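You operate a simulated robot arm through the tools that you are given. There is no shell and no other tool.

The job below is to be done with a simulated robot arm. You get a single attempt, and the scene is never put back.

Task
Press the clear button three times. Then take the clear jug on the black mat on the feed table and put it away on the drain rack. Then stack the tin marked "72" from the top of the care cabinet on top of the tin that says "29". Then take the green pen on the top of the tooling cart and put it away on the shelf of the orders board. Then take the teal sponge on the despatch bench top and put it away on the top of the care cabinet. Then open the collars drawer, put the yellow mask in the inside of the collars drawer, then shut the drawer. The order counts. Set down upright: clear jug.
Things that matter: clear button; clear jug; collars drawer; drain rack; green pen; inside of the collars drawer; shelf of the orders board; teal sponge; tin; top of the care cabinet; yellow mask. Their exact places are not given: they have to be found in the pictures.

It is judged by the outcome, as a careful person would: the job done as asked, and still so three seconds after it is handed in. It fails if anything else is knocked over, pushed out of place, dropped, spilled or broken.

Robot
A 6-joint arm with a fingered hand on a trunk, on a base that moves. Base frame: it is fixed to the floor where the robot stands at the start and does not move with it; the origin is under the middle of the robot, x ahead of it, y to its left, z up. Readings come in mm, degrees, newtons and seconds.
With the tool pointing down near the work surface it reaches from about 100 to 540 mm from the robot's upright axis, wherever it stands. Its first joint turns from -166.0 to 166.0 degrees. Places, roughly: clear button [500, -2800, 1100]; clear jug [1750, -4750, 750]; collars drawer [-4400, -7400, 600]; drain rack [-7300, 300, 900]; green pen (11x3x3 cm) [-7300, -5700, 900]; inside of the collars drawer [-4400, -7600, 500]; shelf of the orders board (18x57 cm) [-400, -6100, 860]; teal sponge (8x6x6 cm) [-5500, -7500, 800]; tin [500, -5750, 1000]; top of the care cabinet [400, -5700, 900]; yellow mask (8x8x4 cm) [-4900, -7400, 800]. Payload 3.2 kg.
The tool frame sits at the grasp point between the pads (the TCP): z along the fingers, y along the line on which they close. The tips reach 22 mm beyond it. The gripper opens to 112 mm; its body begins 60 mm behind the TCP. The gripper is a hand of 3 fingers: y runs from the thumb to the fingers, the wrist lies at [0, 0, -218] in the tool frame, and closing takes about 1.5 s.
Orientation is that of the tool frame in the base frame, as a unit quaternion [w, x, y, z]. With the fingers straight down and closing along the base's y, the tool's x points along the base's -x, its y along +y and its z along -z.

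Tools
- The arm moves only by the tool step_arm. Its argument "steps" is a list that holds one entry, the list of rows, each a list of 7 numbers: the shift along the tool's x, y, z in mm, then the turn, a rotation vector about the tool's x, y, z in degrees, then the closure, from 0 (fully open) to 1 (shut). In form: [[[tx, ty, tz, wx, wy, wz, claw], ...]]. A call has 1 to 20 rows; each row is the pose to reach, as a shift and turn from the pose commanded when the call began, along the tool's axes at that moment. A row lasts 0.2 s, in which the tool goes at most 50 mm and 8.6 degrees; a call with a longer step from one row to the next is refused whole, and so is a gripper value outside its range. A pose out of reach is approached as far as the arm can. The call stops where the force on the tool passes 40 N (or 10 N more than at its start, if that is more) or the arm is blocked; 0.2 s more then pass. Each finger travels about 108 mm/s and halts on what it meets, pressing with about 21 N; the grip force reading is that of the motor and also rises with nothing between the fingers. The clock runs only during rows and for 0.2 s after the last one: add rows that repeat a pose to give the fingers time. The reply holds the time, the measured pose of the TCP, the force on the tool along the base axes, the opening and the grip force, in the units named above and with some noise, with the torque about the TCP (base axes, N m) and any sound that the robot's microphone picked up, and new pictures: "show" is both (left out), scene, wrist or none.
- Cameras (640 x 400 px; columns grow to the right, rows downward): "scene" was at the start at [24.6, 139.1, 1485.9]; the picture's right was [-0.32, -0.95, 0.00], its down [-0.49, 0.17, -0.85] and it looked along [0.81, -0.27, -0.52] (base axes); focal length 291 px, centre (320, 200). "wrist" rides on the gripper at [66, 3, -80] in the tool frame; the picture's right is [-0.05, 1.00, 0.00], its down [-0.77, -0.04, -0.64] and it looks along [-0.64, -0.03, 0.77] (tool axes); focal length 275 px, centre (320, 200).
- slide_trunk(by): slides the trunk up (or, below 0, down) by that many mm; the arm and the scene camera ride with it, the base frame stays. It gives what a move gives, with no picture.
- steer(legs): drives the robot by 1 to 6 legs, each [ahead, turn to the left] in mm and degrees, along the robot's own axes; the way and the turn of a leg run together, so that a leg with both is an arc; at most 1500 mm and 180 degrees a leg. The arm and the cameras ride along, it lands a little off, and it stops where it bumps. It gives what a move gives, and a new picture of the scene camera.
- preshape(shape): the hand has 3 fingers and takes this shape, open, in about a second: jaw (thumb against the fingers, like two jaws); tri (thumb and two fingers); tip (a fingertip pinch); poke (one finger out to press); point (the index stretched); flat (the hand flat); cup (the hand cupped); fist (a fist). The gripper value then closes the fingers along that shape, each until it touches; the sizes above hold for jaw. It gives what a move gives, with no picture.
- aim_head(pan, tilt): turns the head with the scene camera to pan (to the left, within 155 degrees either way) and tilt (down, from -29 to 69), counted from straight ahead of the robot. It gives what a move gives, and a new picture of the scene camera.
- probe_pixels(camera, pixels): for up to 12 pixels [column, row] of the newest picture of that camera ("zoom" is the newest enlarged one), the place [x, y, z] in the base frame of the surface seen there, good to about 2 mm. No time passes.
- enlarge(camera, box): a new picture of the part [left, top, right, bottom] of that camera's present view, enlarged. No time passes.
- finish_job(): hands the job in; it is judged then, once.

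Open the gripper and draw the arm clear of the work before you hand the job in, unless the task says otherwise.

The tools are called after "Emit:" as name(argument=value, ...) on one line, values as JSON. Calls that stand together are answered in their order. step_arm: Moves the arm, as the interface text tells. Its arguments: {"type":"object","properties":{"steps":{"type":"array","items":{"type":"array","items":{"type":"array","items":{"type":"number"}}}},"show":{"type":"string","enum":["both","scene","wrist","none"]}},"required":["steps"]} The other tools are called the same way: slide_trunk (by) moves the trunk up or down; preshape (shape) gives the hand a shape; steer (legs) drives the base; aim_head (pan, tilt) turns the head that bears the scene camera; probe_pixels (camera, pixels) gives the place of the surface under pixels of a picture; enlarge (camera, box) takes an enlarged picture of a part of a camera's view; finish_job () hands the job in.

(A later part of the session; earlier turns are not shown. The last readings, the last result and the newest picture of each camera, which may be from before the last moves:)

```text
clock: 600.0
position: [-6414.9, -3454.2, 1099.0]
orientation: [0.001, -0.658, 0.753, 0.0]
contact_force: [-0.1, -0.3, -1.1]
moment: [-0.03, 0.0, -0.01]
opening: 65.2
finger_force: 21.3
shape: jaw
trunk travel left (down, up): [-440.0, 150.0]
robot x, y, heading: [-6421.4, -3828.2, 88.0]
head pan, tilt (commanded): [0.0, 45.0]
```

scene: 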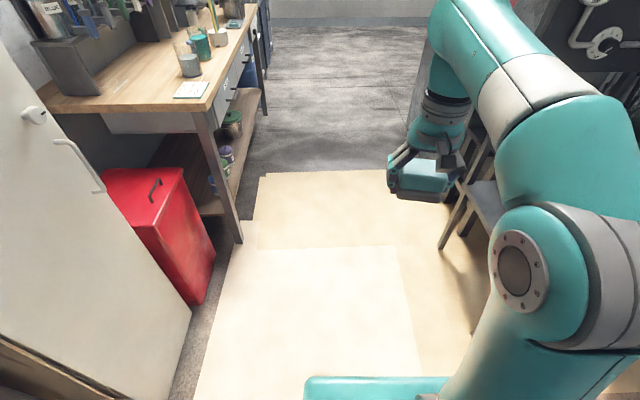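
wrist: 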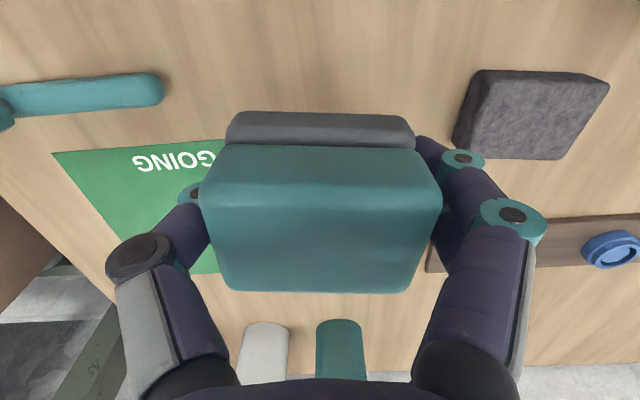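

At (-6421,-3828). I turn east and drive along the lane in two checks.

Emit:
steer(legs=[[0, -88], [1500, 0], [1500, 0]])

Emit:
aim_head(pan=0, tilt=25)

```text
clock: 618.2
position: [-3052.4, -3846.4, 1099.0]
orientation: [0.001, 0.055, 0.998, 0.0]
contact_force: [0.0, 0.4, 0.0]
moment: [0.0, 0.0, 0.01]
opening: 65.1
finger_force: 20.9
shape: jaw
trunk travel left (down, up): [-440.0, 150.0]
robot x, y, heading: [-3429.0, -3846.1, -0.8]
head pan, tilt (commanded): [0.0, 45.0]
```

scene: 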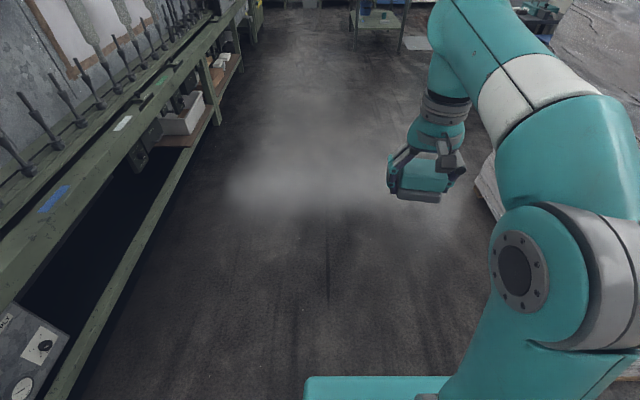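

```text
clock: 619.0
position: [-3052.5, -3846.6, 1098.4]
orientation: [0.001, 0.055, 0.998, -0.001]
contact_force: [0.2, 0.3, -0.8]
moment: [-0.04, 0.05, -0.01]
opening: 65.5
finger_force: 21.3
shape: jaw
trunk travel left (down, up): [-440.0, 150.0]
robot x, y, heading: [-3424.7, -3846.0, -0.7]
head pan, tilt (commanded): [0.0, 25.0]
```

scene: 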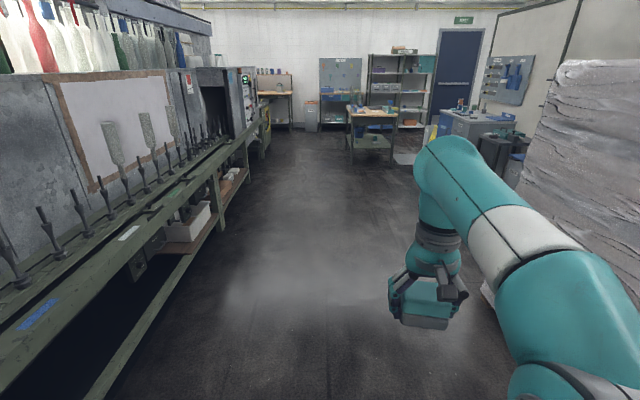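

Clear ahead. I drive on to x≈60, then turn to face the care cabinet.

Emit:
steer(legs=[[1500, 0], [1500, 0], [560, 0], [0, -89], [1080, 0]])

Emit:
aim_head(pan=0, tilt=45)

```text
clock: 645.2
position: [115.4, -5336.6, 1099.8]
orientation: [0.001, 0.746, 0.666, -0.001]
contact_force: [-0.8, 0.1, -0.4]
moment: [0.04, 0.0, 0.0]
opening: 65.5
finger_force: 20.8
shape: jaw
trunk travel left (down, up): [-440.0, 150.0]
robot x, y, heading: [115.0, -4961.2, -90.9]
head pan, tilt (commanded): [0.0, 25.0]
```

scene: 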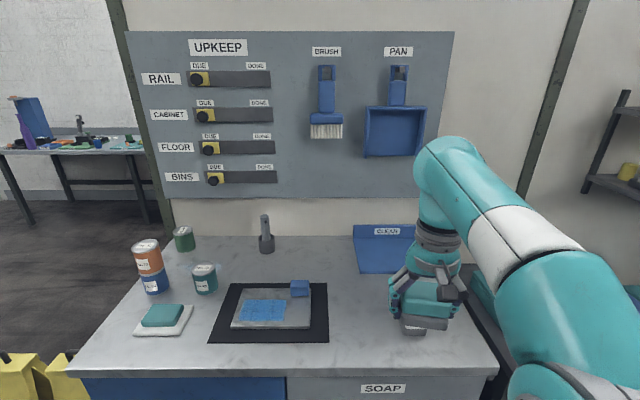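

```text
clock: 646.0
position: [115.9, -5335.1, 1100.5]
orientation: [0.0, 0.746, 0.666, -0.001]
contact_force: [-0.5, -0.6, -1.1]
moment: [0.0, -0.02, 0.01]
opening: 65.3
finger_force: 20.8
shape: jaw
trunk travel left (down, up): [-440.0, 150.0]
robot x, y, heading: [115.4, -4964.6, -90.7]
head pan, tilt (commanded): [0.0, 45.0]
```

scene: 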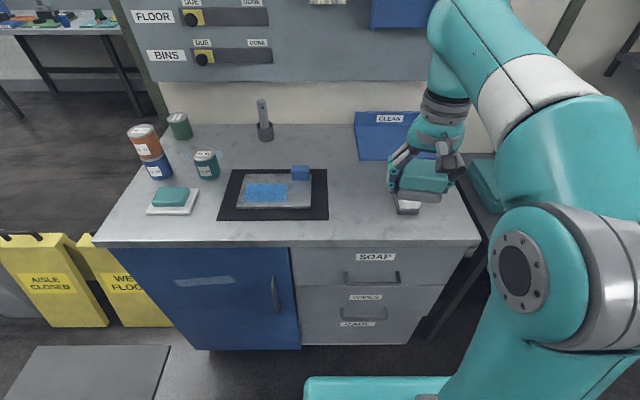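

I probe the mat's right edge, white sponge, tray and free area on the cabinet top.

Emit:
probe_pixels(camera="scene", pixels=[[327, 215], [326, 175], [396, 205], [355, 160], [360, 200], [365, 240], [345, 180], [310, 172], [300, 190], [360, 185], [405, 212], [345, 130]])

```text
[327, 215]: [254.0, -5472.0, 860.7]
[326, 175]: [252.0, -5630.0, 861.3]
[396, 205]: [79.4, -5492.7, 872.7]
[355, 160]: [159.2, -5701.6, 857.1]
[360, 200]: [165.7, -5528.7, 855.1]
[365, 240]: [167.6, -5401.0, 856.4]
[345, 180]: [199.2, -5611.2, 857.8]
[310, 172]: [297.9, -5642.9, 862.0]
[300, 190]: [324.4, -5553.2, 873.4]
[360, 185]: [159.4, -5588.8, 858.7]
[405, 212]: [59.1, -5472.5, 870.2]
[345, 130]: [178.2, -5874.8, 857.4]
```

Free area x 80–252, y -5400…-5700. I'll put the sponge at (166,-5545). I drive 90 mm closer and raise the trunk 60 mm.

Emit:
steer(legs=[[90, 0]])

Emit:
slide_trunk(by=60)

```text
clock: 647.1
position: [113.9, -5427.0, 1098.1]
orientation: [0.001, 0.746, 0.666, 0.0]
contact_force: [0.2, 1.0, -1.1]
moment: [0.01, -0.02, -0.04]
opening: 65.3
finger_force: 21.1
shape: jaw
trunk travel left (down, up): [-440.0, 150.0]
robot x, y, heading: [116.3, -5054.1, -90.9]
head pan, tilt (commanded): [0.0, 45.0]
```

scene: 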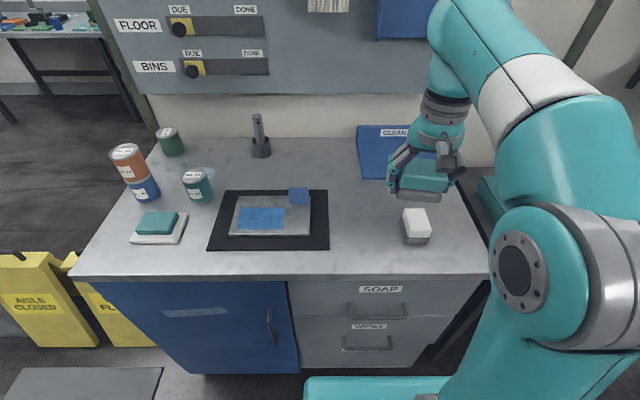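

```text
clock: 648.1
position: [114.6, -5426.6, 1158.3]
orientation: [0.0, 0.746, 0.666, -0.001]
contact_force: [0.5, 0.9, -0.3]
moment: [-0.01, 0.0, -0.01]
opening: 65.3
finger_force: 20.8
shape: jaw
trunk travel left (down, up): [-500.0, 90.0]
robot x, y, heading: [116.2, -5051.2, -91.1]
head pan, tilt (commanded): [0.0, 45.0]
```

I move the sponge over the free spot at z≈925.

Emit:
step_arm(steps=[[[-20, 11, 35, 0, 0, -1, 1], [-40, 22, 70, 0, 0, -2, 1], [-60, 34, 105, 0, 0, -3, 1], [-80, 46, 140, 0, 0, -4, 1], [-98, 57, 175, 0, 0, -5, 1], [-111.5, 64.5, 208, 0, 0, -6.5, 1], [-111.5, 64.5, 233, 0, 0, -6.5, 1], [-111.5, 64.5, 233, 0, 0, -6.5, 1]]], show="both")

```text
clock: 650.0
position: [165.0, -5544.6, 926.9]
orientation: [0.001, 0.708, 0.707, 0.0]
contact_force: [0.2, 0.1, -0.4]
moment: [0.0, 0.0, -0.02]
opening: 65.1
finger_force: 20.5
shape: jaw
trunk travel left (down, up): [-500.0, 90.0]
robot x, y, heading: [119.1, -5057.4, -90.7]
head pan, tilt (commanded): [0.0, 45.0]
```

scene: 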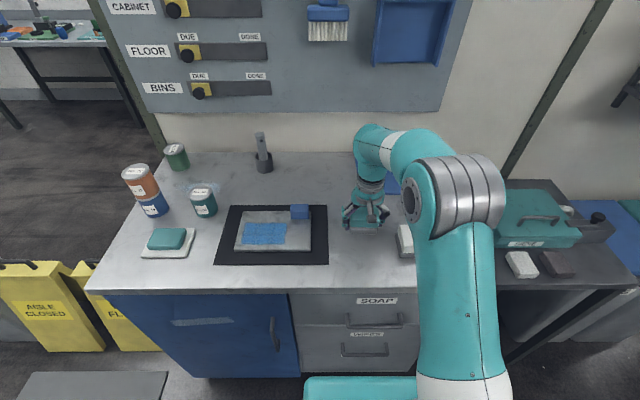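
wrist: 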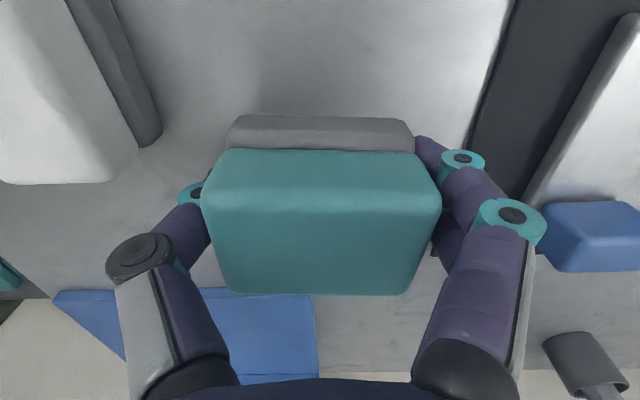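

Over the free spot between white sponge (left in view) and mat (right). I lower to z≈893 and feel for contact.

Emit:
step_arm(steps=[[[0, 0, 12, 0, 0, 0, 1], [0, 0, 24, 0, 0, 0, 1], [0, 0, 32, 0, 0, 0, 1], [0, 0, 34, 0, 0, 0, 1]]], show="none")

Emit:
step_arm(steps=[[[0, 0, 1.5, 0, 0, 0, 1], [0, 0, 2.5, 0, 0, 0, 1]]], show="none")

```text
clock: 651.0
position: [165.7, -5544.4, 893.2]
orientation: [0.0, 0.707, 0.708, -0.001]
contact_force: [-0.4, -0.9, -0.7]
moment: [0.0, 0.0, 0.01]
opening: 65.1
finger_force: 20.8
shape: jaw
trunk travel left (down, up): [-500.0, 90.0]
robot x, y, heading: [116.0, -5055.5, -91.0]
head pan, tilt (commanded): [0.0, 45.0]
```

```text
clock: 651.5
position: [164.6, -5544.7, 889.8]
orientation: [0.002, 0.707, 0.707, 0.0]
contact_force: [-0.8, -0.3, -0.8]
moment: [0.01, -0.01, 0.02]
opening: 65.2
finger_force: 21.4
shape: jaw
trunk travel left (down, up): [-500.0, 90.0]
robot x, y, heading: [119.3, -5050.5, -91.4]
head pan, tilt (commanded): [0.0, 45.0]
```

Emit:
step_arm(steps=[[[0, 0, 1, 0, 0, 0, 1], [0, 0, 2, 0, 0, 0, 1]]], show="none")

```text
clock: 652.1
position: [166.2, -5544.8, 888.2]
orientation: [0.001, 0.707, 0.707, 0.0]
contact_force: [-1.0, -0.4, -0.6]
moment: [0.03, 0.01, 0.0]
opening: 65.2
finger_force: 21.2
shape: jaw
trunk travel left (down, up): [-500.0, 90.0]
robot x, y, heading: [112.5, -5054.0, -90.7]
head pan, tilt (commanded): [0.0, 45.0]
```

Not yet in contact; another small step down.

Emit:
step_arm(steps=[[[0, 0, 1, 0, 0, 0, 1], [0, 0, 1.5, 0, 0, 0, 1]]], show="none")

```text
clock: 652.8
position: [165.8, -5544.7, 887.1]
orientation: [0.0, 0.707, 0.707, 0.0]
contact_force: [-0.7, -0.6, 3.2]
moment: [0.0, -0.02, 0.05]
opening: 64.9
finger_force: 21.4
shape: jaw
trunk travel left (down, up): [-500.0, 90.0]
robot x, y, heading: [111.6, -5054.2, -91.0]
head pan, tilt (commanded): [0.0, 45.0]
```

Contact (≈4 N change). I open to ~88 mm and check.

Emit:
step_arm(steps=[[[0, 0, 0, 0, 0, 0, 0.4], [0, 0, 0, 0, 0, 0, 0.33], [0, 0, 0, 0, 0, 0, 0.26], [0, 0, 0, 0, 0, 0, 0.2], [0, 0, 0, 0, 0, 0, 0.2]]], show="wrist")

```text
clock: 654.0
position: [165.4, -5544.1, 886.4]
orientation: [0.0, 0.707, 0.707, -0.001]
contact_force: [0.2, -0.4, 0.6]
moment: [-0.03, -0.01, 0.02]
opening: 89.2
finger_force: 0.1
shape: jaw
trunk travel left (down, up): [-500.0, 90.0]
robot x, y, heading: [116.0, -5049.6, -91.0]
head pan, tilt (commanded): [0.0, 45.0]
```

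wrist: 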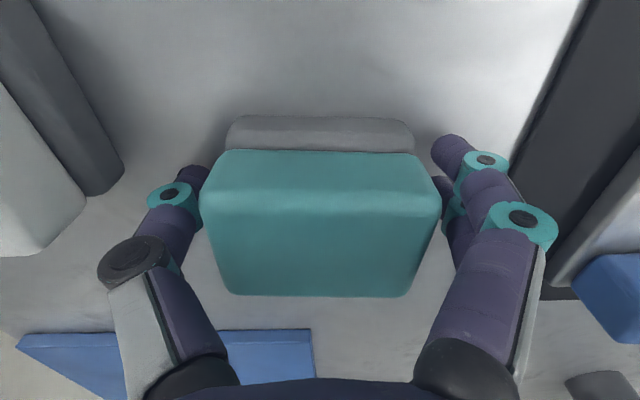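

The sponge is free and rests flat. I lift straight up and retract.

Emit:
step_arm(steps=[[[0, 0, -10, 0, 0, 0, 0.2], [0, 0, -30, 0, 0, 0, 0.2], [0, 0, -60, 0, 0, 0, 0.2], [0, 0, -95, 0, 0, 0, 0.2], [10, -5, -130, 0, 0, 0, 0.1], [35, -15, -160, 0, 0, 0, 0], [62, -25, -190, 0, 0, 0, 0], [90, -35, -220, 0, 0, 0, 0], [110, -45, -250, 0, 0, 0, 0], [120, -50, -275, 0, 0, 0, 0]]], show="both")

Emit:
enlarge(camera="scene", box=[80, 120, 480, 300])

```text
clock: 656.1
position: [115.7, -5423.0, 1161.9]
orientation: [0.0, 0.706, 0.708, -0.001]
contact_force: [-0.1, 0.7, 0.7]
moment: [-0.02, -0.01, 0.0]
opening: 112.2
finger_force: 0.0
shape: jaw
trunk travel left (down, up): [-500.0, 90.0]
robot x, y, heading: [115.9, -5049.8, -91.2]
head pan, tilt (commanded): [0.0, 45.0]
```

scene: 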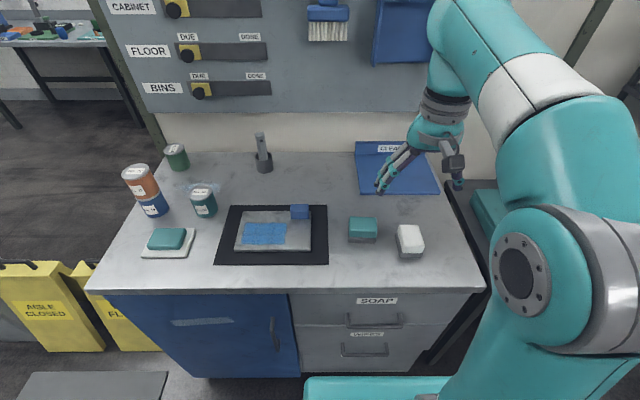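
wrist: 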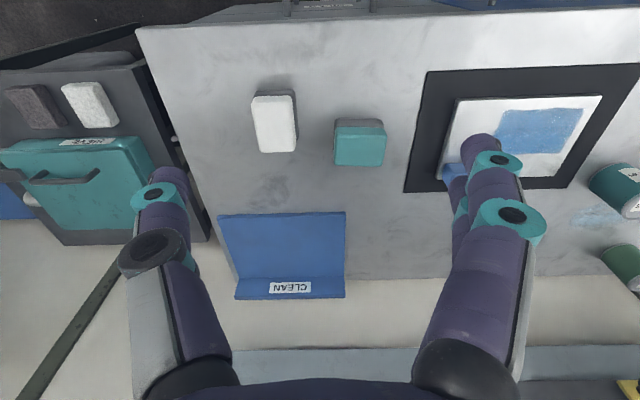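

```text
1.60 times, centred on (280, 210) of scene
```

zoom: 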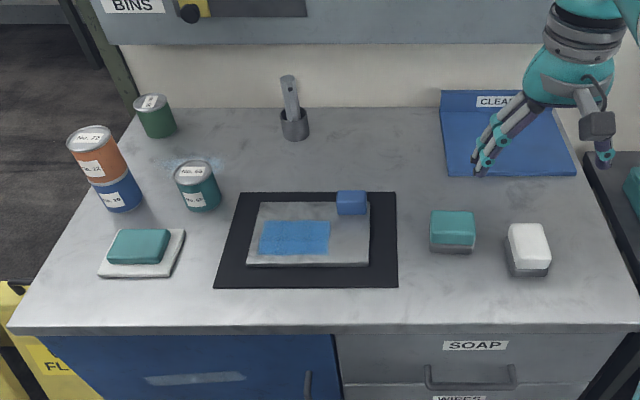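

The sponge sits on the cabinet top and the stack is intact. Now to the despatch bench again via the western route.

Emit:
steer(legs=[[-60, 0], [0, -120], [1500, 0], [800, 0], [0, 31]])

Emit:
aim_head(pan=0, tilt=20)

```text
clock: 674.7
position: [-2185.2, -3701.4, 1160.3]
orientation: [0.001, 1.0, -0.015, 0.0]
contact_force: [-0.4, -0.3, -0.5]
moment: [0.0, 0.0, 0.0]
opening: 111.9
finger_force: 0.0
shape: jaw
trunk travel left (down, up): [-500.0, 90.0]
robot x, y, heading: [-1815.4, -3712.8, 177.3]
head pan, tilt (commanded): [0.0, 45.0]
```

scene: 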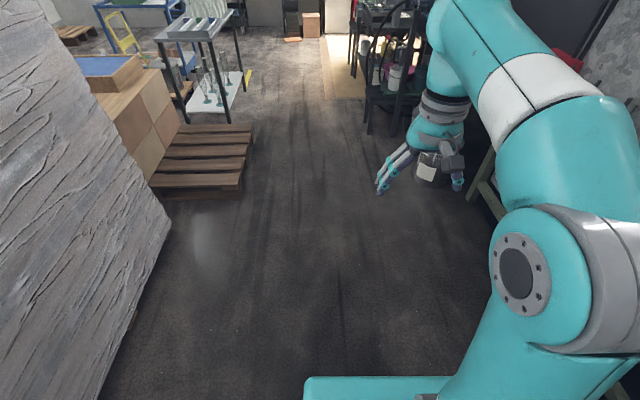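

```text
clock: 675.6
position: [-2184.7, -3701.7, 1161.6]
orientation: [0.0, 1.0, -0.014, -0.001]
contact_force: [-0.2, -0.1, -0.5]
moment: [-0.04, 0.0, 0.04]
opening: 111.9
finger_force: 0.1
shape: jaw
trunk travel left (down, up): [-500.0, 90.0]
robot x, y, heading: [-1816.8, -3710.1, 177.6]
head pan, tilt (commanded): [0.0, 20.0]
```

scene: 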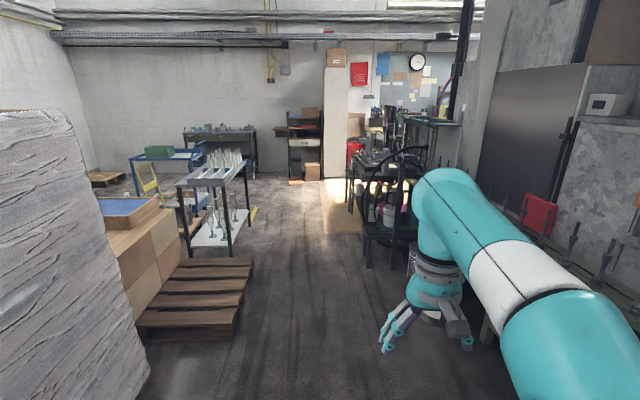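

I aim slightly left for y≈-3850 and continue to x≈-6440, then south and east to the despatch bench.

Emit:
steer(legs=[[0, 4.5], [1500, 0], [1500, 0], [1500, 0], [130, 0]])

```text
clock: 698.2
position: [-6745.8, -4024.0, 1160.4]
orientation: [0.001, 0.998, 0.055, 0.0]
contact_force: [-0.8, 0.1, -0.2]
moment: [0.01, -0.06, 0.01]
opening: 112.0
finger_force: 0.0
shape: jaw
trunk travel left (down, up): [-500.0, 90.0]
robot x, y, heading: [-6371.0, -3982.0, -174.7]
head pan, tilt (commanded): [0.0, 20.0]
```

scene: 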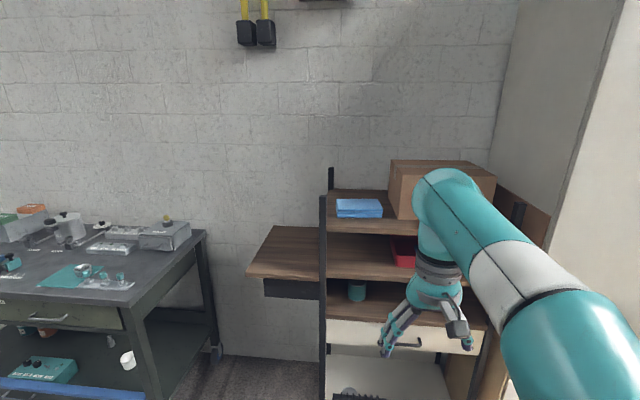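

I turn south, go to y≈-6600, then turn east and approach the drawers.

Emit:
steer(legs=[[0, 84.7], [1500, 0], [1120, 0], [0, 90], [1350, 0]])

Emit:
aim_head(pan=-60, tilt=35)

```text
clock: 724.7
position: [-4678.5, -6687.9, 1161.6]
orientation: [0.001, 0.016, 1.0, 0.001]
contact_force: [0.1, 0.3, 0.4]
moment: [0.02, -0.03, -0.01]
opening: 112.1
finger_force: 0.0
shape: jaw
trunk travel left (down, up): [-500.0, 90.0]
robot x, y, heading: [-5050.2, -6677.2, -2.8]
head pan, tilt (commanded): [0.0, 20.0]
```

scene: 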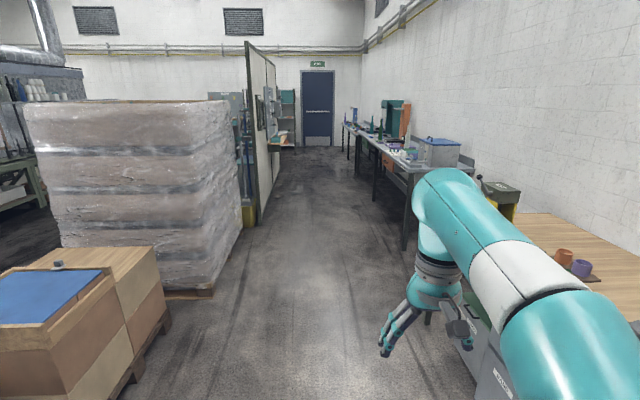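

```text
clock: 726.0
position: [-4678.0, -6688.9, 1161.8]
orientation: [0.001, 0.016, 1.0, -0.001]
contact_force: [0.5, 0.9, -0.3]
moment: [-0.01, 0.0, 0.0]
opening: 111.8
finger_force: 0.1
shape: jaw
trunk travel left (down, up): [-500.0, 90.0]
robot x, y, heading: [-5051.3, -6674.4, -2.8]
head pan, tilt (commanded): [-60.0, 35.0]
```

scene: 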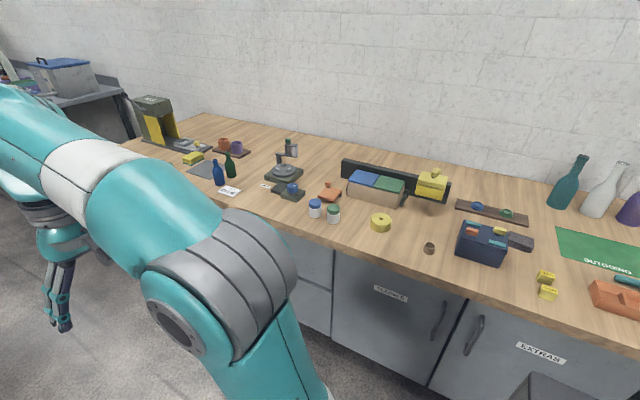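

The drawers are hidden behind the arm. I drive to x≈-4500 and turn to face the bench.

Emit:
steer(legs=[[560, 0], [0, -87.2]])

Emit:
aim_head(pan=10, tilt=45)

```text
clock: 732.9
position: [-4496.0, -7076.7, 1160.3]
orientation: [0.0, 0.704, 0.71, -0.001]
contact_force: [-0.3, -0.6, 0.7]
moment: [0.0, 0.01, 0.03]
opening: 111.9
finger_force: 0.0
shape: jaw
trunk travel left (down, up): [-500.0, 90.0]
robot x, y, heading: [-4500.3, -6705.8, -90.2]
head pan, tilt (commanded): [-60.0, 35.0]
```

scene: 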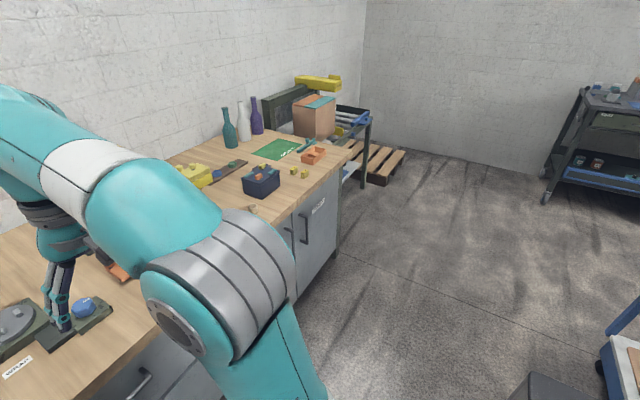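

```text
clock: 734.3
position: [-4497.8, -7076.7, 1161.7]
orientation: [0.001, 0.704, 0.71, -0.001]
contact_force: [-1.0, -1.0, 0.7]
moment: [0.0, -0.02, -0.02]
opening: 112.1
finger_force: 0.0
shape: jaw
trunk travel left (down, up): [-500.0, 90.0]
robot x, y, heading: [-4502.3, -6702.8, -90.2]
head pan, tilt (commanded): [10.0, 45.0]
```

scene: 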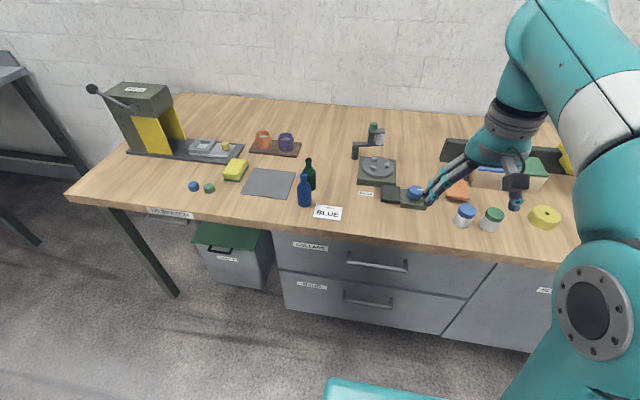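

The upper drawer is labelled COLLARS with a handle at (378,262). I enlarge and probe it.

Emit:
enlarge(camera="scene", box=[260, 210, 520, 360])

Emit:
probe_pixels(camera="scene", pixels=[[378, 266], [350, 258], [406, 266], [310, 246], [312, 286], [370, 302], [278, 238], [492, 262], [465, 297], [280, 268], [380, 245], [290, 230]])

```text
2.46 times, centred on (390, 285) of scene
```

zoom: 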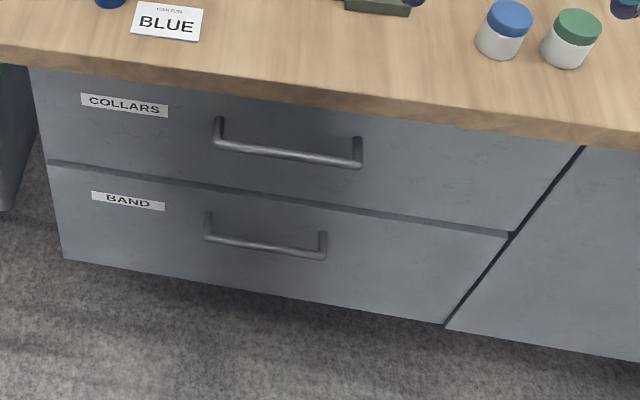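

```text
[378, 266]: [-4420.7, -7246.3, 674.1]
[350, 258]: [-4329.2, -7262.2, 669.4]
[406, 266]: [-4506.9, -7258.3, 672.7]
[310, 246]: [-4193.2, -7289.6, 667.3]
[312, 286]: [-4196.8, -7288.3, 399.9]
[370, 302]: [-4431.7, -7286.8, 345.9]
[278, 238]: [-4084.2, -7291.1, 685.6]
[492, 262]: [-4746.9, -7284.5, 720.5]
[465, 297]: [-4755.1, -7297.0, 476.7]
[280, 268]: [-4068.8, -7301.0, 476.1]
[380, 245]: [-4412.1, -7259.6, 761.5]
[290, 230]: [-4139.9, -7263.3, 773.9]
```

COLLARS drawer: front y≈-7289, handle bar at z≈672 from x≈-4325 to -4510, y≈-7246. I'll grip it with a horizontal hand. I back up 100 mm and lower the trunk by 418 mm.

Emit:
steer(legs=[[-100, 0]])

Emit:
slide_trunk(by=-418)

Emit:
aim_head(pan=10, tilt=30)

```text
clock: 735.5
position: [-4495.2, -6974.7, 1163.1]
orientation: [0.001, 0.703, 0.711, 0.0]
contact_force: [0.5, -0.2, 0.4]
moment: [-0.03, -0.01, 0.01]
opening: 112.0
finger_force: 0.0
shape: jaw
trunk travel left (down, up): [-500.0, 90.0]
robot x, y, heading: [-4501.2, -6599.6, -90.6]
head pan, tilt (commanded): [10.0, 45.0]
```

scene: 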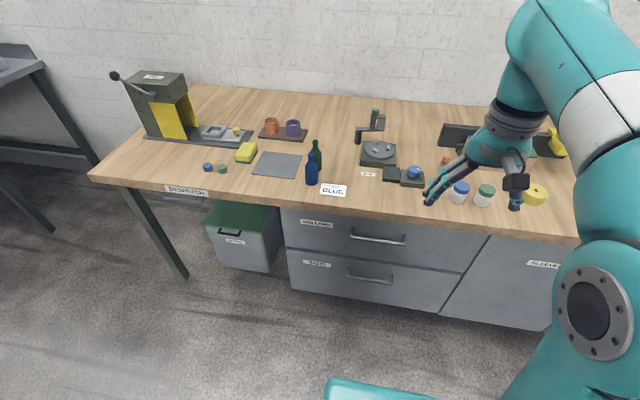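

```text
refused: -418 is not a number from -400 to 400
```

```text
clock: 736.3
position: [-4496.3, -6974.0, 1162.1]
orientation: [0.001, 0.704, 0.711, 0.0]
contact_force: [-0.2, 0.2, -0.2]
moment: [0.01, -0.01, 0.03]
opening: 112.1
finger_force: 0.0
shape: jaw
trunk travel left (down, up): [-500.0, 90.0]
robot x, y, heading: [-4499.8, -6603.8, -90.3]
head pan, tilt (commanded): [10.0, 30.0]
```

scene: 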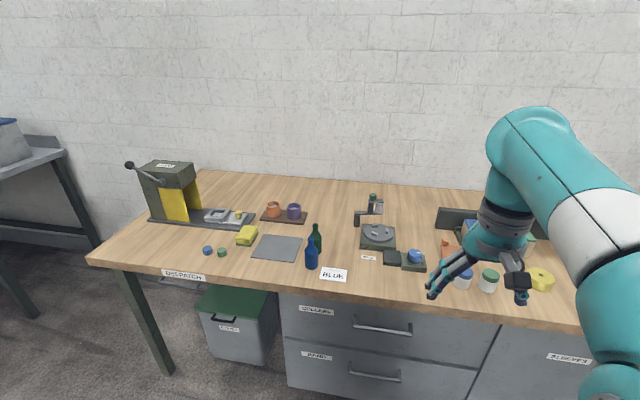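

The slide limit is 400 mm per call; I lower by 400.

Emit:
slide_trunk(by=-400)

Emit:
aim_head(pan=10, tilt=20)

```text
clock: 740.1
position: [-4495.7, -6974.3, 761.2]
orientation: [0.001, 0.703, 0.711, -0.001]
contact_force: [-0.1, 0.3, -0.3]
moment: [-0.03, 0.0, 0.0]
opening: 111.8
finger_force: 0.1
shape: jaw
trunk travel left (down, up): [-100.0, 490.0]
robot x, y, heading: [-4500.9, -6606.8, -90.0]
head pan, tilt (commanded): [10.0, 30.0]
```

```text
clock: 740.8
position: [-4495.1, -6973.8, 762.2]
orientation: [0.001, 0.704, 0.71, -0.001]
contact_force: [0.1, 0.3, 0.4]
moment: [-0.02, -0.02, 0.02]
opening: 112.1
finger_force: 0.0
shape: jaw
trunk travel left (down, up): [-100.0, 490.0]
robot x, y, heading: [-4500.5, -6601.8, -90.6]
head pan, tilt (commanded): [10.0, 20.0]
```

scene: 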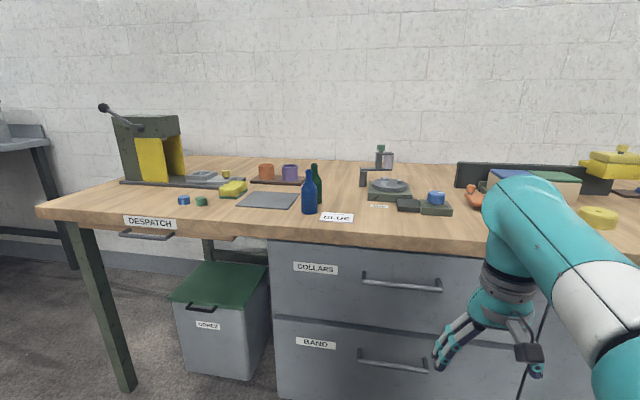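

Good view of the handle now: bar from (364,278) to (441,288). I probe it precisely.

Emit:
probe_pixels(camera="scene", pixels=[[402, 284], [370, 281], [436, 289], [400, 286], [400, 250], [400, 320], [402, 240], [340, 245], [275, 250], [366, 275]])

Emit:
enlarge(camera="scene", box=[340, 220, 480, 320])

```text
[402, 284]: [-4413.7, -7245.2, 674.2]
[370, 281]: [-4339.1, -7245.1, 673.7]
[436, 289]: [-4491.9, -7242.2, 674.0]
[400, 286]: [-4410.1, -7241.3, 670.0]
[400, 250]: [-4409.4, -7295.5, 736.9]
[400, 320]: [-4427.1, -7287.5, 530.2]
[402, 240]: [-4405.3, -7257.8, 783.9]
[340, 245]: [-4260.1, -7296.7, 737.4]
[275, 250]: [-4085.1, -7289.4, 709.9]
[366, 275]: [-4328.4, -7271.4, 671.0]
```

```text
4.00 times, centred on (410, 270) of scene
```

zoom: 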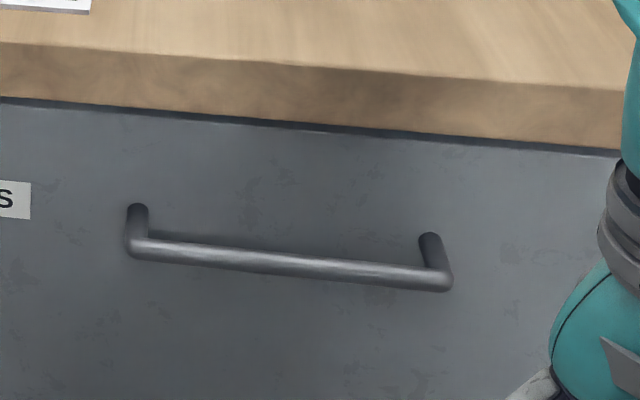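

Bar centre ≈(-4417,-7248,671). I pitch the hand to horizontal toward a pre-grasp point 100 mm in front of the bar.

Emit:
step_arm(steps=[[[-16, 7, 8, 0, -8.2, 0, 0], [-32, 14, 16, 0, -16.4, 0, 0], [-48, 21, 25, 0, -24.6, 0, 0], [-64, 28, 33, 0, -32.8, 0, 0], [-80, 36, 41, 0, -41, 0, 0], [-96, 43, 50, 0, -49.2, 0, 0], [-112, 50, 58, 0, -57.4, 0, 0], [-128, 57, 66, 0, -65.6, 0, 0], [-144, 64, 75, 0, -73.8, 0, 0], [-160, 71, 83, 0, -82, 0, 0], [-176, 78.5, 91, 0, -90, 0, 0]]], show="both")

```text
clock: 743.2
position: [-4368.8, -7143.3, 705.7]
orientation: [0.494, 0.506, 0.502, -0.498]
contact_force: [-0.2, 0.1, -0.1]
moment: [0.04, 0.01, 0.01]
opening: 111.8
finger_force: 0.1
shape: jaw
out of reach, approached as far as the arm can: row 4, 5, 6, 7, 10, 11
trunk travel left (down, up): [-100.0, 490.0]
robot x, y, heading: [-4503.8, -6602.5, -90.3]
head pan, tilt (commanded): [10.0, 20.0]
```

scene: 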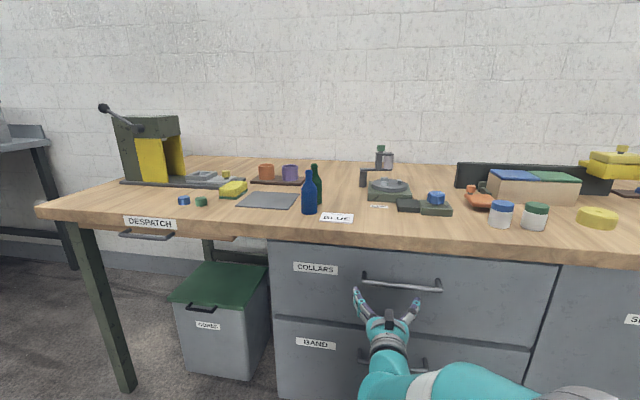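
wrist: 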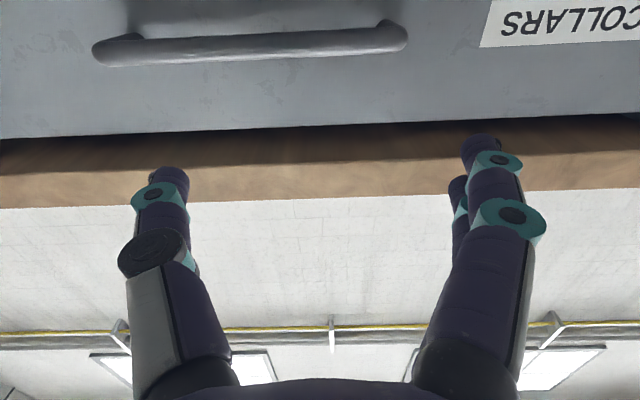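

Horizontal now at (-4369,-7143,706). I correct toward (-4417,-7150,671).

Emit:
step_arm(steps=[[[12, -16, 2, 0, 0, 0, 0.2], [24, -32, 4, 0, 0, 0, 0.4], [35, -48, 7, 0, 0, 0, 0.5], [35, -48, 7, 0, 0, 0, 0.5]]], show="both")

```text
clock: 744.2
position: [-4369.9, -7143.2, 704.8]
orientation: [0.492, 0.508, 0.501, -0.499]
contact_force: [-1.3, 0.2, 0.3]
moment: [-0.04, 0.04, -0.01]
opening: 56.4
finger_force: 0.1
shape: jaw
out of reach, approached as far as the arm can: row 1, 2, 3, 4
trunk travel left (down, up): [-100.0, 490.0]
robot x, y, heading: [-4500.6, -6607.1, -90.2]
head pan, tilt (commanded): [10.0, 20.0]
```

scene: 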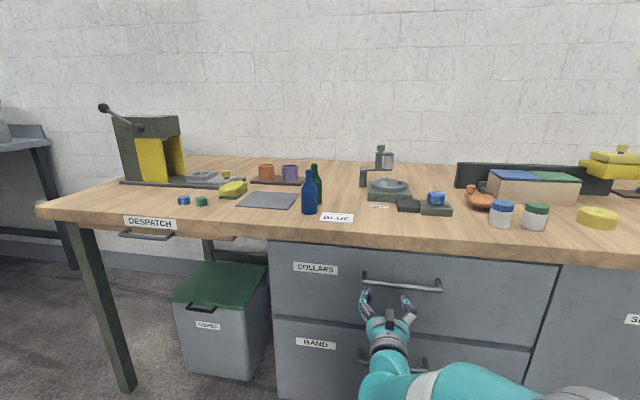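
wrist: 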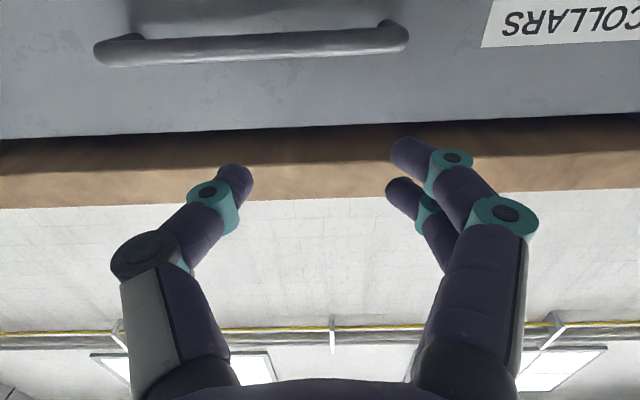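

The pose seems limited by wrist height over the deck. I lower the trunk 90 mm more and then raise the hand back up to the bar's level.

Emit:
slide_trunk(by=-90)

Emit:
step_arm(steps=[[[-18, -12, 0, 0, 0, 0, 0.5], [-36, -24, 0, 0, 0, 0, 0.5], [-55, -36, 0, 0, 0, 0, 0.5], [-55, -47, 0, 0, 0, 0, 0.5], [-55, -47, 0, 0, 0, 0, 0.5]]], show="both")

```text
clock: 745.5
position: [-4369.5, -7143.4, 615.9]
orientation: [0.492, 0.508, 0.501, -0.499]
contact_force: [-0.8, -0.5, 0.2]
moment: [0.02, 0.03, 0.0]
opening: 56.6
finger_force: 0.0
shape: jaw
trunk travel left (down, up): [-10.0, 580.0]
robot x, y, heading: [-4500.9, -6601.1, -90.2]
head pan, tilt (commanded): [10.0, 20.0]
```

```text
clock: 746.7
position: [-4414.6, -7144.9, 669.8]
orientation: [0.491, 0.509, 0.501, -0.5]
contact_force: [0.1, 0.4, 0.7]
moment: [-0.02, -0.02, -0.01]
opening: 56.6
finger_force: 0.0
shape: jaw
trunk travel left (down, up): [-10.0, 580.0]
robot x, y, heading: [-4502.6, -6606.0, -90.4]
head pan, tilt (commanded): [10.0, 20.0]
```

scene: 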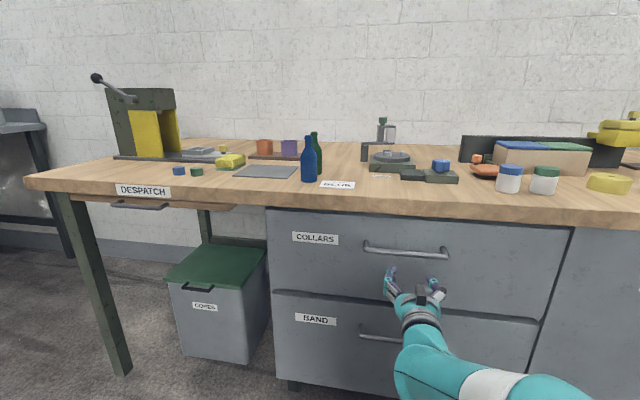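
wrist: 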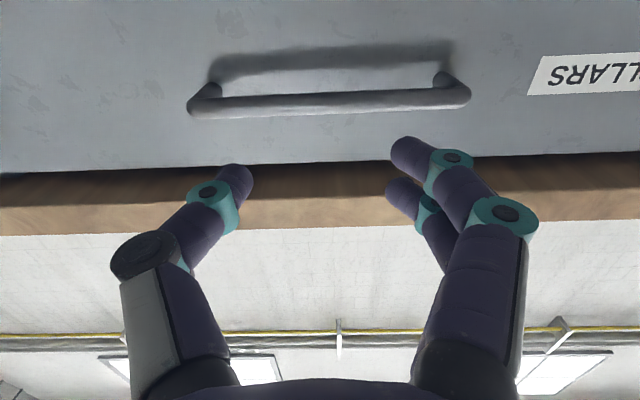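

Reached in front of the bar. Now I roll the hand by -90° so it closes vertically around the bar.

Emit:
step_arm(steps=[[[0, 0, 0, 0, 0, -8.2, 0.5], [0, 0, 0, 0, 0, -16.4, 0.5], [0, 0, 0, 0, 0, -24.6, 0.5], [0, 0, 0, 0, 0, -32.8, 0.5], [0, 0, 0, 0, 0, -41, 0.5], [0, 0, 0, 0, 0, -49.2, 0.5], [0, 0, 0, 0, 0, -57.4, 0.5], [0, 0, 0, 0, 0, -65.6, 0.5], [0, 0, 0, 0, 0, -73.8, 0.5], [0, 0, 0, 0, 0, -82, 0.5], [0, 0, 0, 0, 0, -90, 0.5]]], show="both")

```text
clock: 749.1
position: [-4415.1, -7143.8, 671.1]
orientation: [-0.008, 0.005, 0.714, -0.7]
contact_force: [0.5, -0.6, -0.4]
moment: [0.03, -0.02, 0.01]
opening: 56.8
finger_force: 0.1
shape: jaw
trunk travel left (down, up): [-10.0, 580.0]
robot x, y, heading: [-4498.1, -6603.2, -90.5]
head pan, tilt (commanded): [10.0, 20.0]
```

scene: 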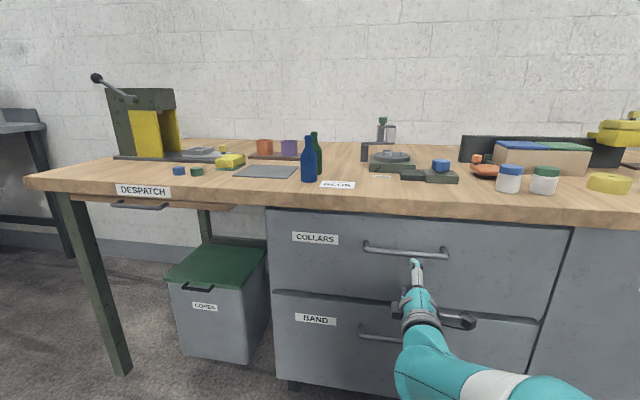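
wrist: 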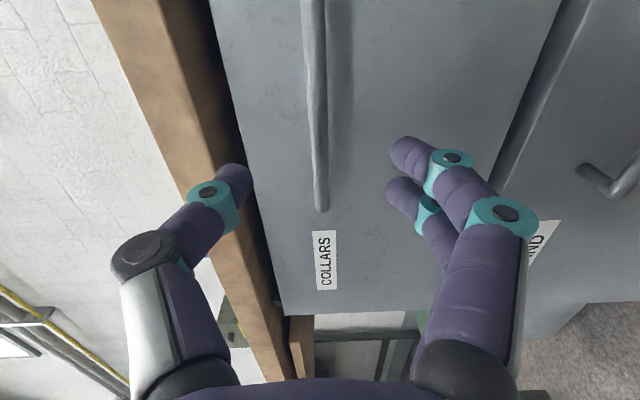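

The bar lies between thumb and fingers in the view (col ≈315). I advance 100 mm slowly so that the bar comes to the TCP.

Emit:
step_arm(steps=[[[0, -1, 25, 0, 0, 0, 0.5], [0, -1, 50, 0, 0, 0, 0.5], [0, -1, 72, 0, 0, 0, 0.5], [0, -1, 90, 0, 0, 0, 0.5], [0, -1, 100, 0, 0, 0, 0.5], [0, -1, 100, 0, 0, 0, 0.5]]], show="both")

```text
clock: 750.5
position: [-4414.3, -7244.6, 670.6]
orientation: [-0.007, 0.007, 0.715, -0.699]
contact_force: [0.8, -0.6, -0.1]
moment: [-0.01, 0.0, 0.01]
opening: 56.6
finger_force: 0.0
shape: jaw
out of reach, approached as far as the arm can: row 1, 2, 3, 4
trunk travel left (down, up): [-10.0, 580.0]
robot x, y, heading: [-4497.6, -6601.2, -90.2]
head pan, tilt (commanded): [10.0, 20.0]
```

scene: 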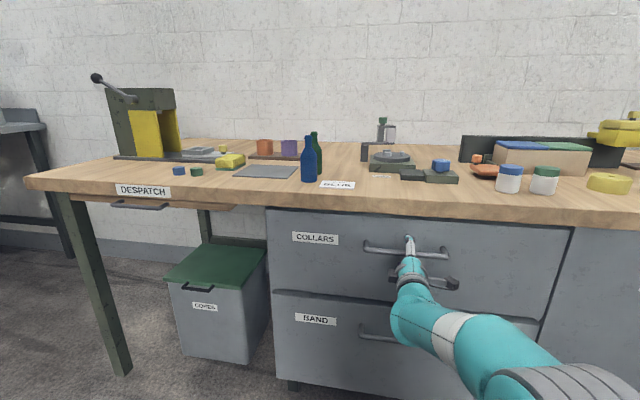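
wrist: 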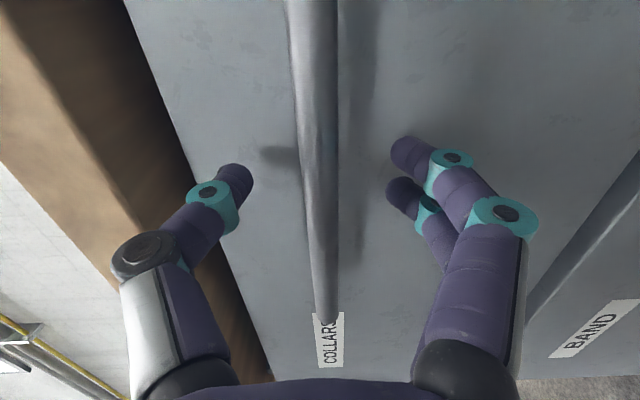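

The bar is now between thumb and fingers at the TCP. I close on it.

Emit:
step_arm(steps=[[[0, 0, 0, 0, 0, 0, 0.6], [0, 0, 0, 0, 0, 0, 0.75], [0, 0, 0, 0, 0, 0, 0.9], [0, 0, 0, 0, 0, 0, 1], [0, 0, 0, 0, 0, 0, 1], [0, 0, 0, 0, 0, 0, 1], [0, 0, 0, 0, 0, 0, 1]]], show="wrist")

```text
clock: 752.1
position: [-4415.2, -7242.7, 672.0]
orientation: [-0.006, 0.007, 0.714, -0.7]
contact_force: [0.1, -0.4, 4.5]
moment: [0.01, 0.02, -0.01]
opening: 0.0
finger_force: 21.0
shape: jaw
trunk travel left (down, up): [-10.0, 580.0]
robot x, y, heading: [-4498.0, -6605.3, -90.1]
head pan, tilt (commanded): [10.0, 20.0]
```

wrist: 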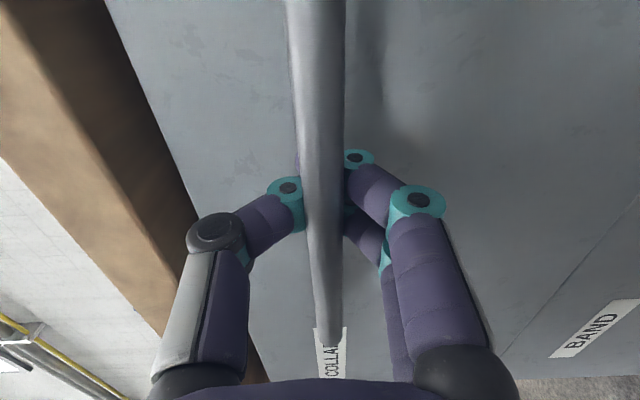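

The fingertips have closed behind the bar (hooked). I pull back with the arm, 80 mm slowly.

Emit:
step_arm(steps=[[[0, 0, -6, 0, 0, 0, 1], [0, 0, -14, 0, 0, 0, 1], [0, 0, -24, 0, 0, 0, 1], [0, 0, -35, 0, 0, 0, 1], [0, 0, -47, 0, 0, 0, 1], [0, 0, -60, 0, 0, 0, 1], [0, 0, -72, 0, 0, 0, 1], [0, 0, -82, 0, 0, 0, 1]]], show="both")

```text
clock: 753.9
position: [-4415.3, -7160.6, 672.7]
orientation: [-0.006, 0.007, 0.715, -0.699]
contact_force: [-0.6, -0.2, 1.7]
moment: [0.0, 0.02, -0.02]
opening: 0.0
finger_force: 21.1
shape: jaw
out of reach, approached as far as the arm can: row 1, 2, 3, 4, 5, 6, 7
trunk travel left (down, up): [-10.0, 580.0]
robot x, y, heading: [-4499.4, -6601.0, -90.2]
head pan, tilt (commanded): [10.0, 20.0]
```

scene: 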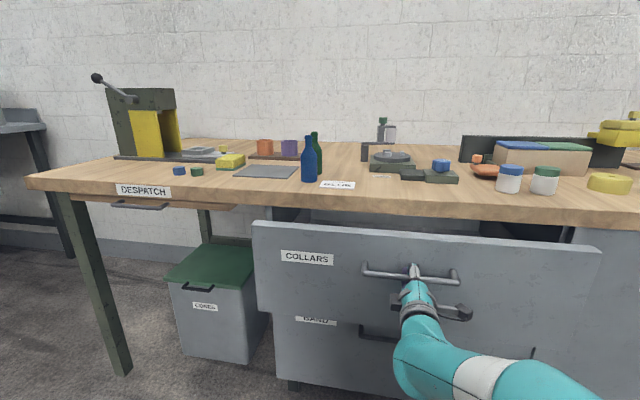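
wrist: 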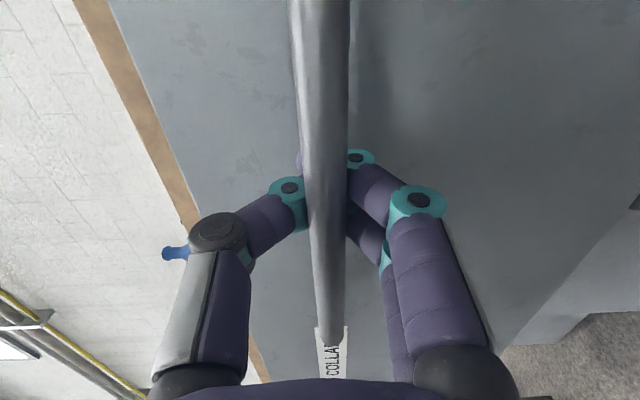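

The drawer is moving out. I continue by driving the base back 100 mm.

Emit:
steer(legs=[[-100, 0]])

```text
clock: 755.0
position: [-4413.5, -7059.8, 672.7]
orientation: [-0.007, 0.006, 0.715, -0.699]
contact_force: [-0.6, 0.2, 1.2]
moment: [-0.01, 0.02, 0.03]
opening: 0.0
finger_force: 21.0
shape: jaw
trunk travel left (down, up): [-10.0, 580.0]
robot x, y, heading: [-4498.9, -6503.1, -90.3]
head pan, tilt (commanded): [10.0, 20.0]
```

scene: 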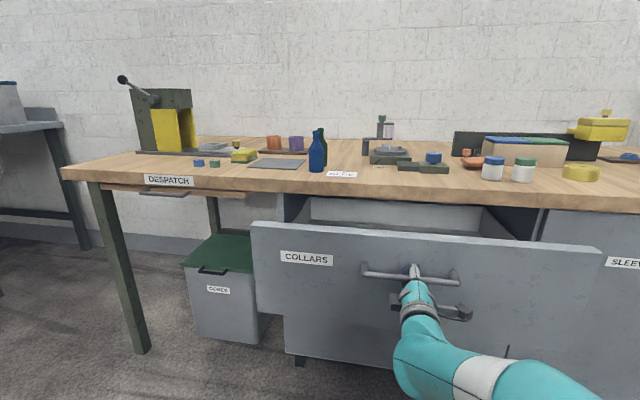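

Drawer open ~183 mm. I back up another 110 mm.

Emit:
steer(legs=[[-60, 0]])

Emit:
steer(legs=[[-55, 0]])

```text
clock: 756.0
position: [-4414.8, -6999.3, 672.9]
orientation: [-0.007, 0.006, 0.714, -0.7]
contact_force: [-0.4, 0.7, 0.8]
moment: [0.01, 0.0, -0.01]
opening: 0.0
finger_force: 21.0
shape: jaw
trunk travel left (down, up): [-10.0, 580.0]
robot x, y, heading: [-4502.2, -6442.3, -90.1]
head pan, tilt (commanded): [10.0, 20.0]
```

scene: 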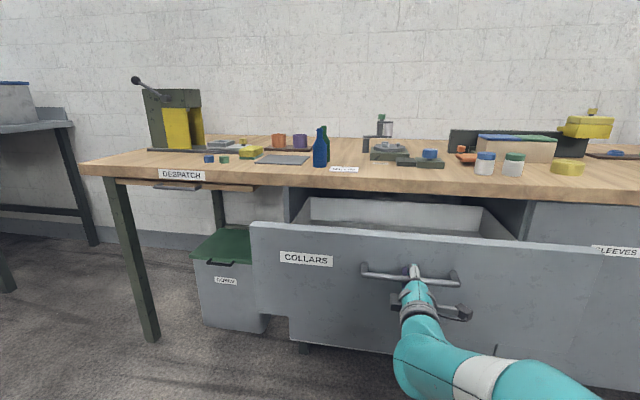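

```text
clock: 756.9
position: [-4414.1, -6944.6, 671.3]
orientation: [-0.006, 0.007, 0.715, -0.699]
contact_force: [-0.1, -0.4, -0.1]
moment: [-0.01, 0.02, 0.02]
opening: 0.1
finger_force: 20.7
shape: jaw
trunk travel left (down, up): [-10.0, 580.0]
robot x, y, heading: [-4503.4, -6385.4, -90.3]
head pan, tilt (commanded): [10.0, 20.0]
```

scene: 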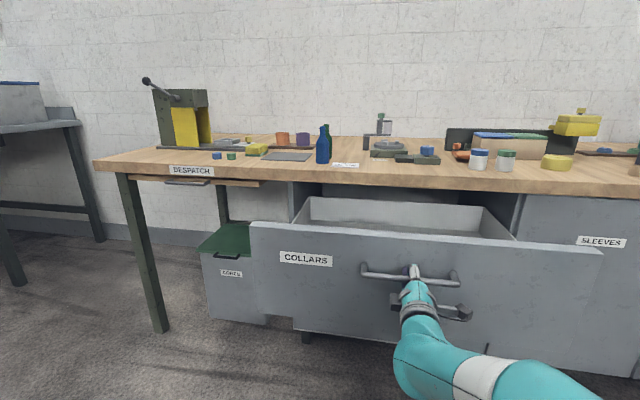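

The drawer is open ~298 mm. I open the fingers and back the base away so the hand leaves the bar.

Emit:
step_arm(steps=[[[0, 0, 0, 0, 0, 0, 0.8], [0, 0, 0, 0, 0, 0, 0.6], [0, 0, 0, 0, 0, 0, 0.45], [0, 0, 0, 0, 0, 0, 0.45], [0, 0, 0, 0, 0, 0, 0.45]]], show="wrist")

```text
clock: 758.1
position: [-4413.7, -6944.9, 672.8]
orientation: [-0.007, 0.008, 0.715, -0.699]
contact_force: [0.3, 0.6, 0.1]
moment: [0.03, -0.02, 0.03]
opening: 60.9
finger_force: 0.0
shape: jaw
trunk travel left (down, up): [-10.0, 580.0]
robot x, y, heading: [-4497.4, -6385.6, -90.4]
head pan, tilt (commanded): [10.0, 20.0]
```

wrist: 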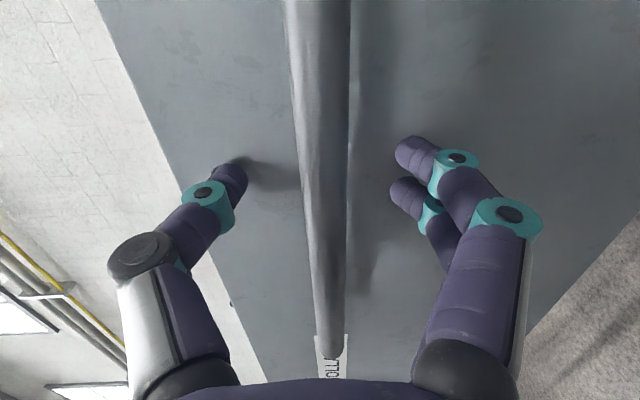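

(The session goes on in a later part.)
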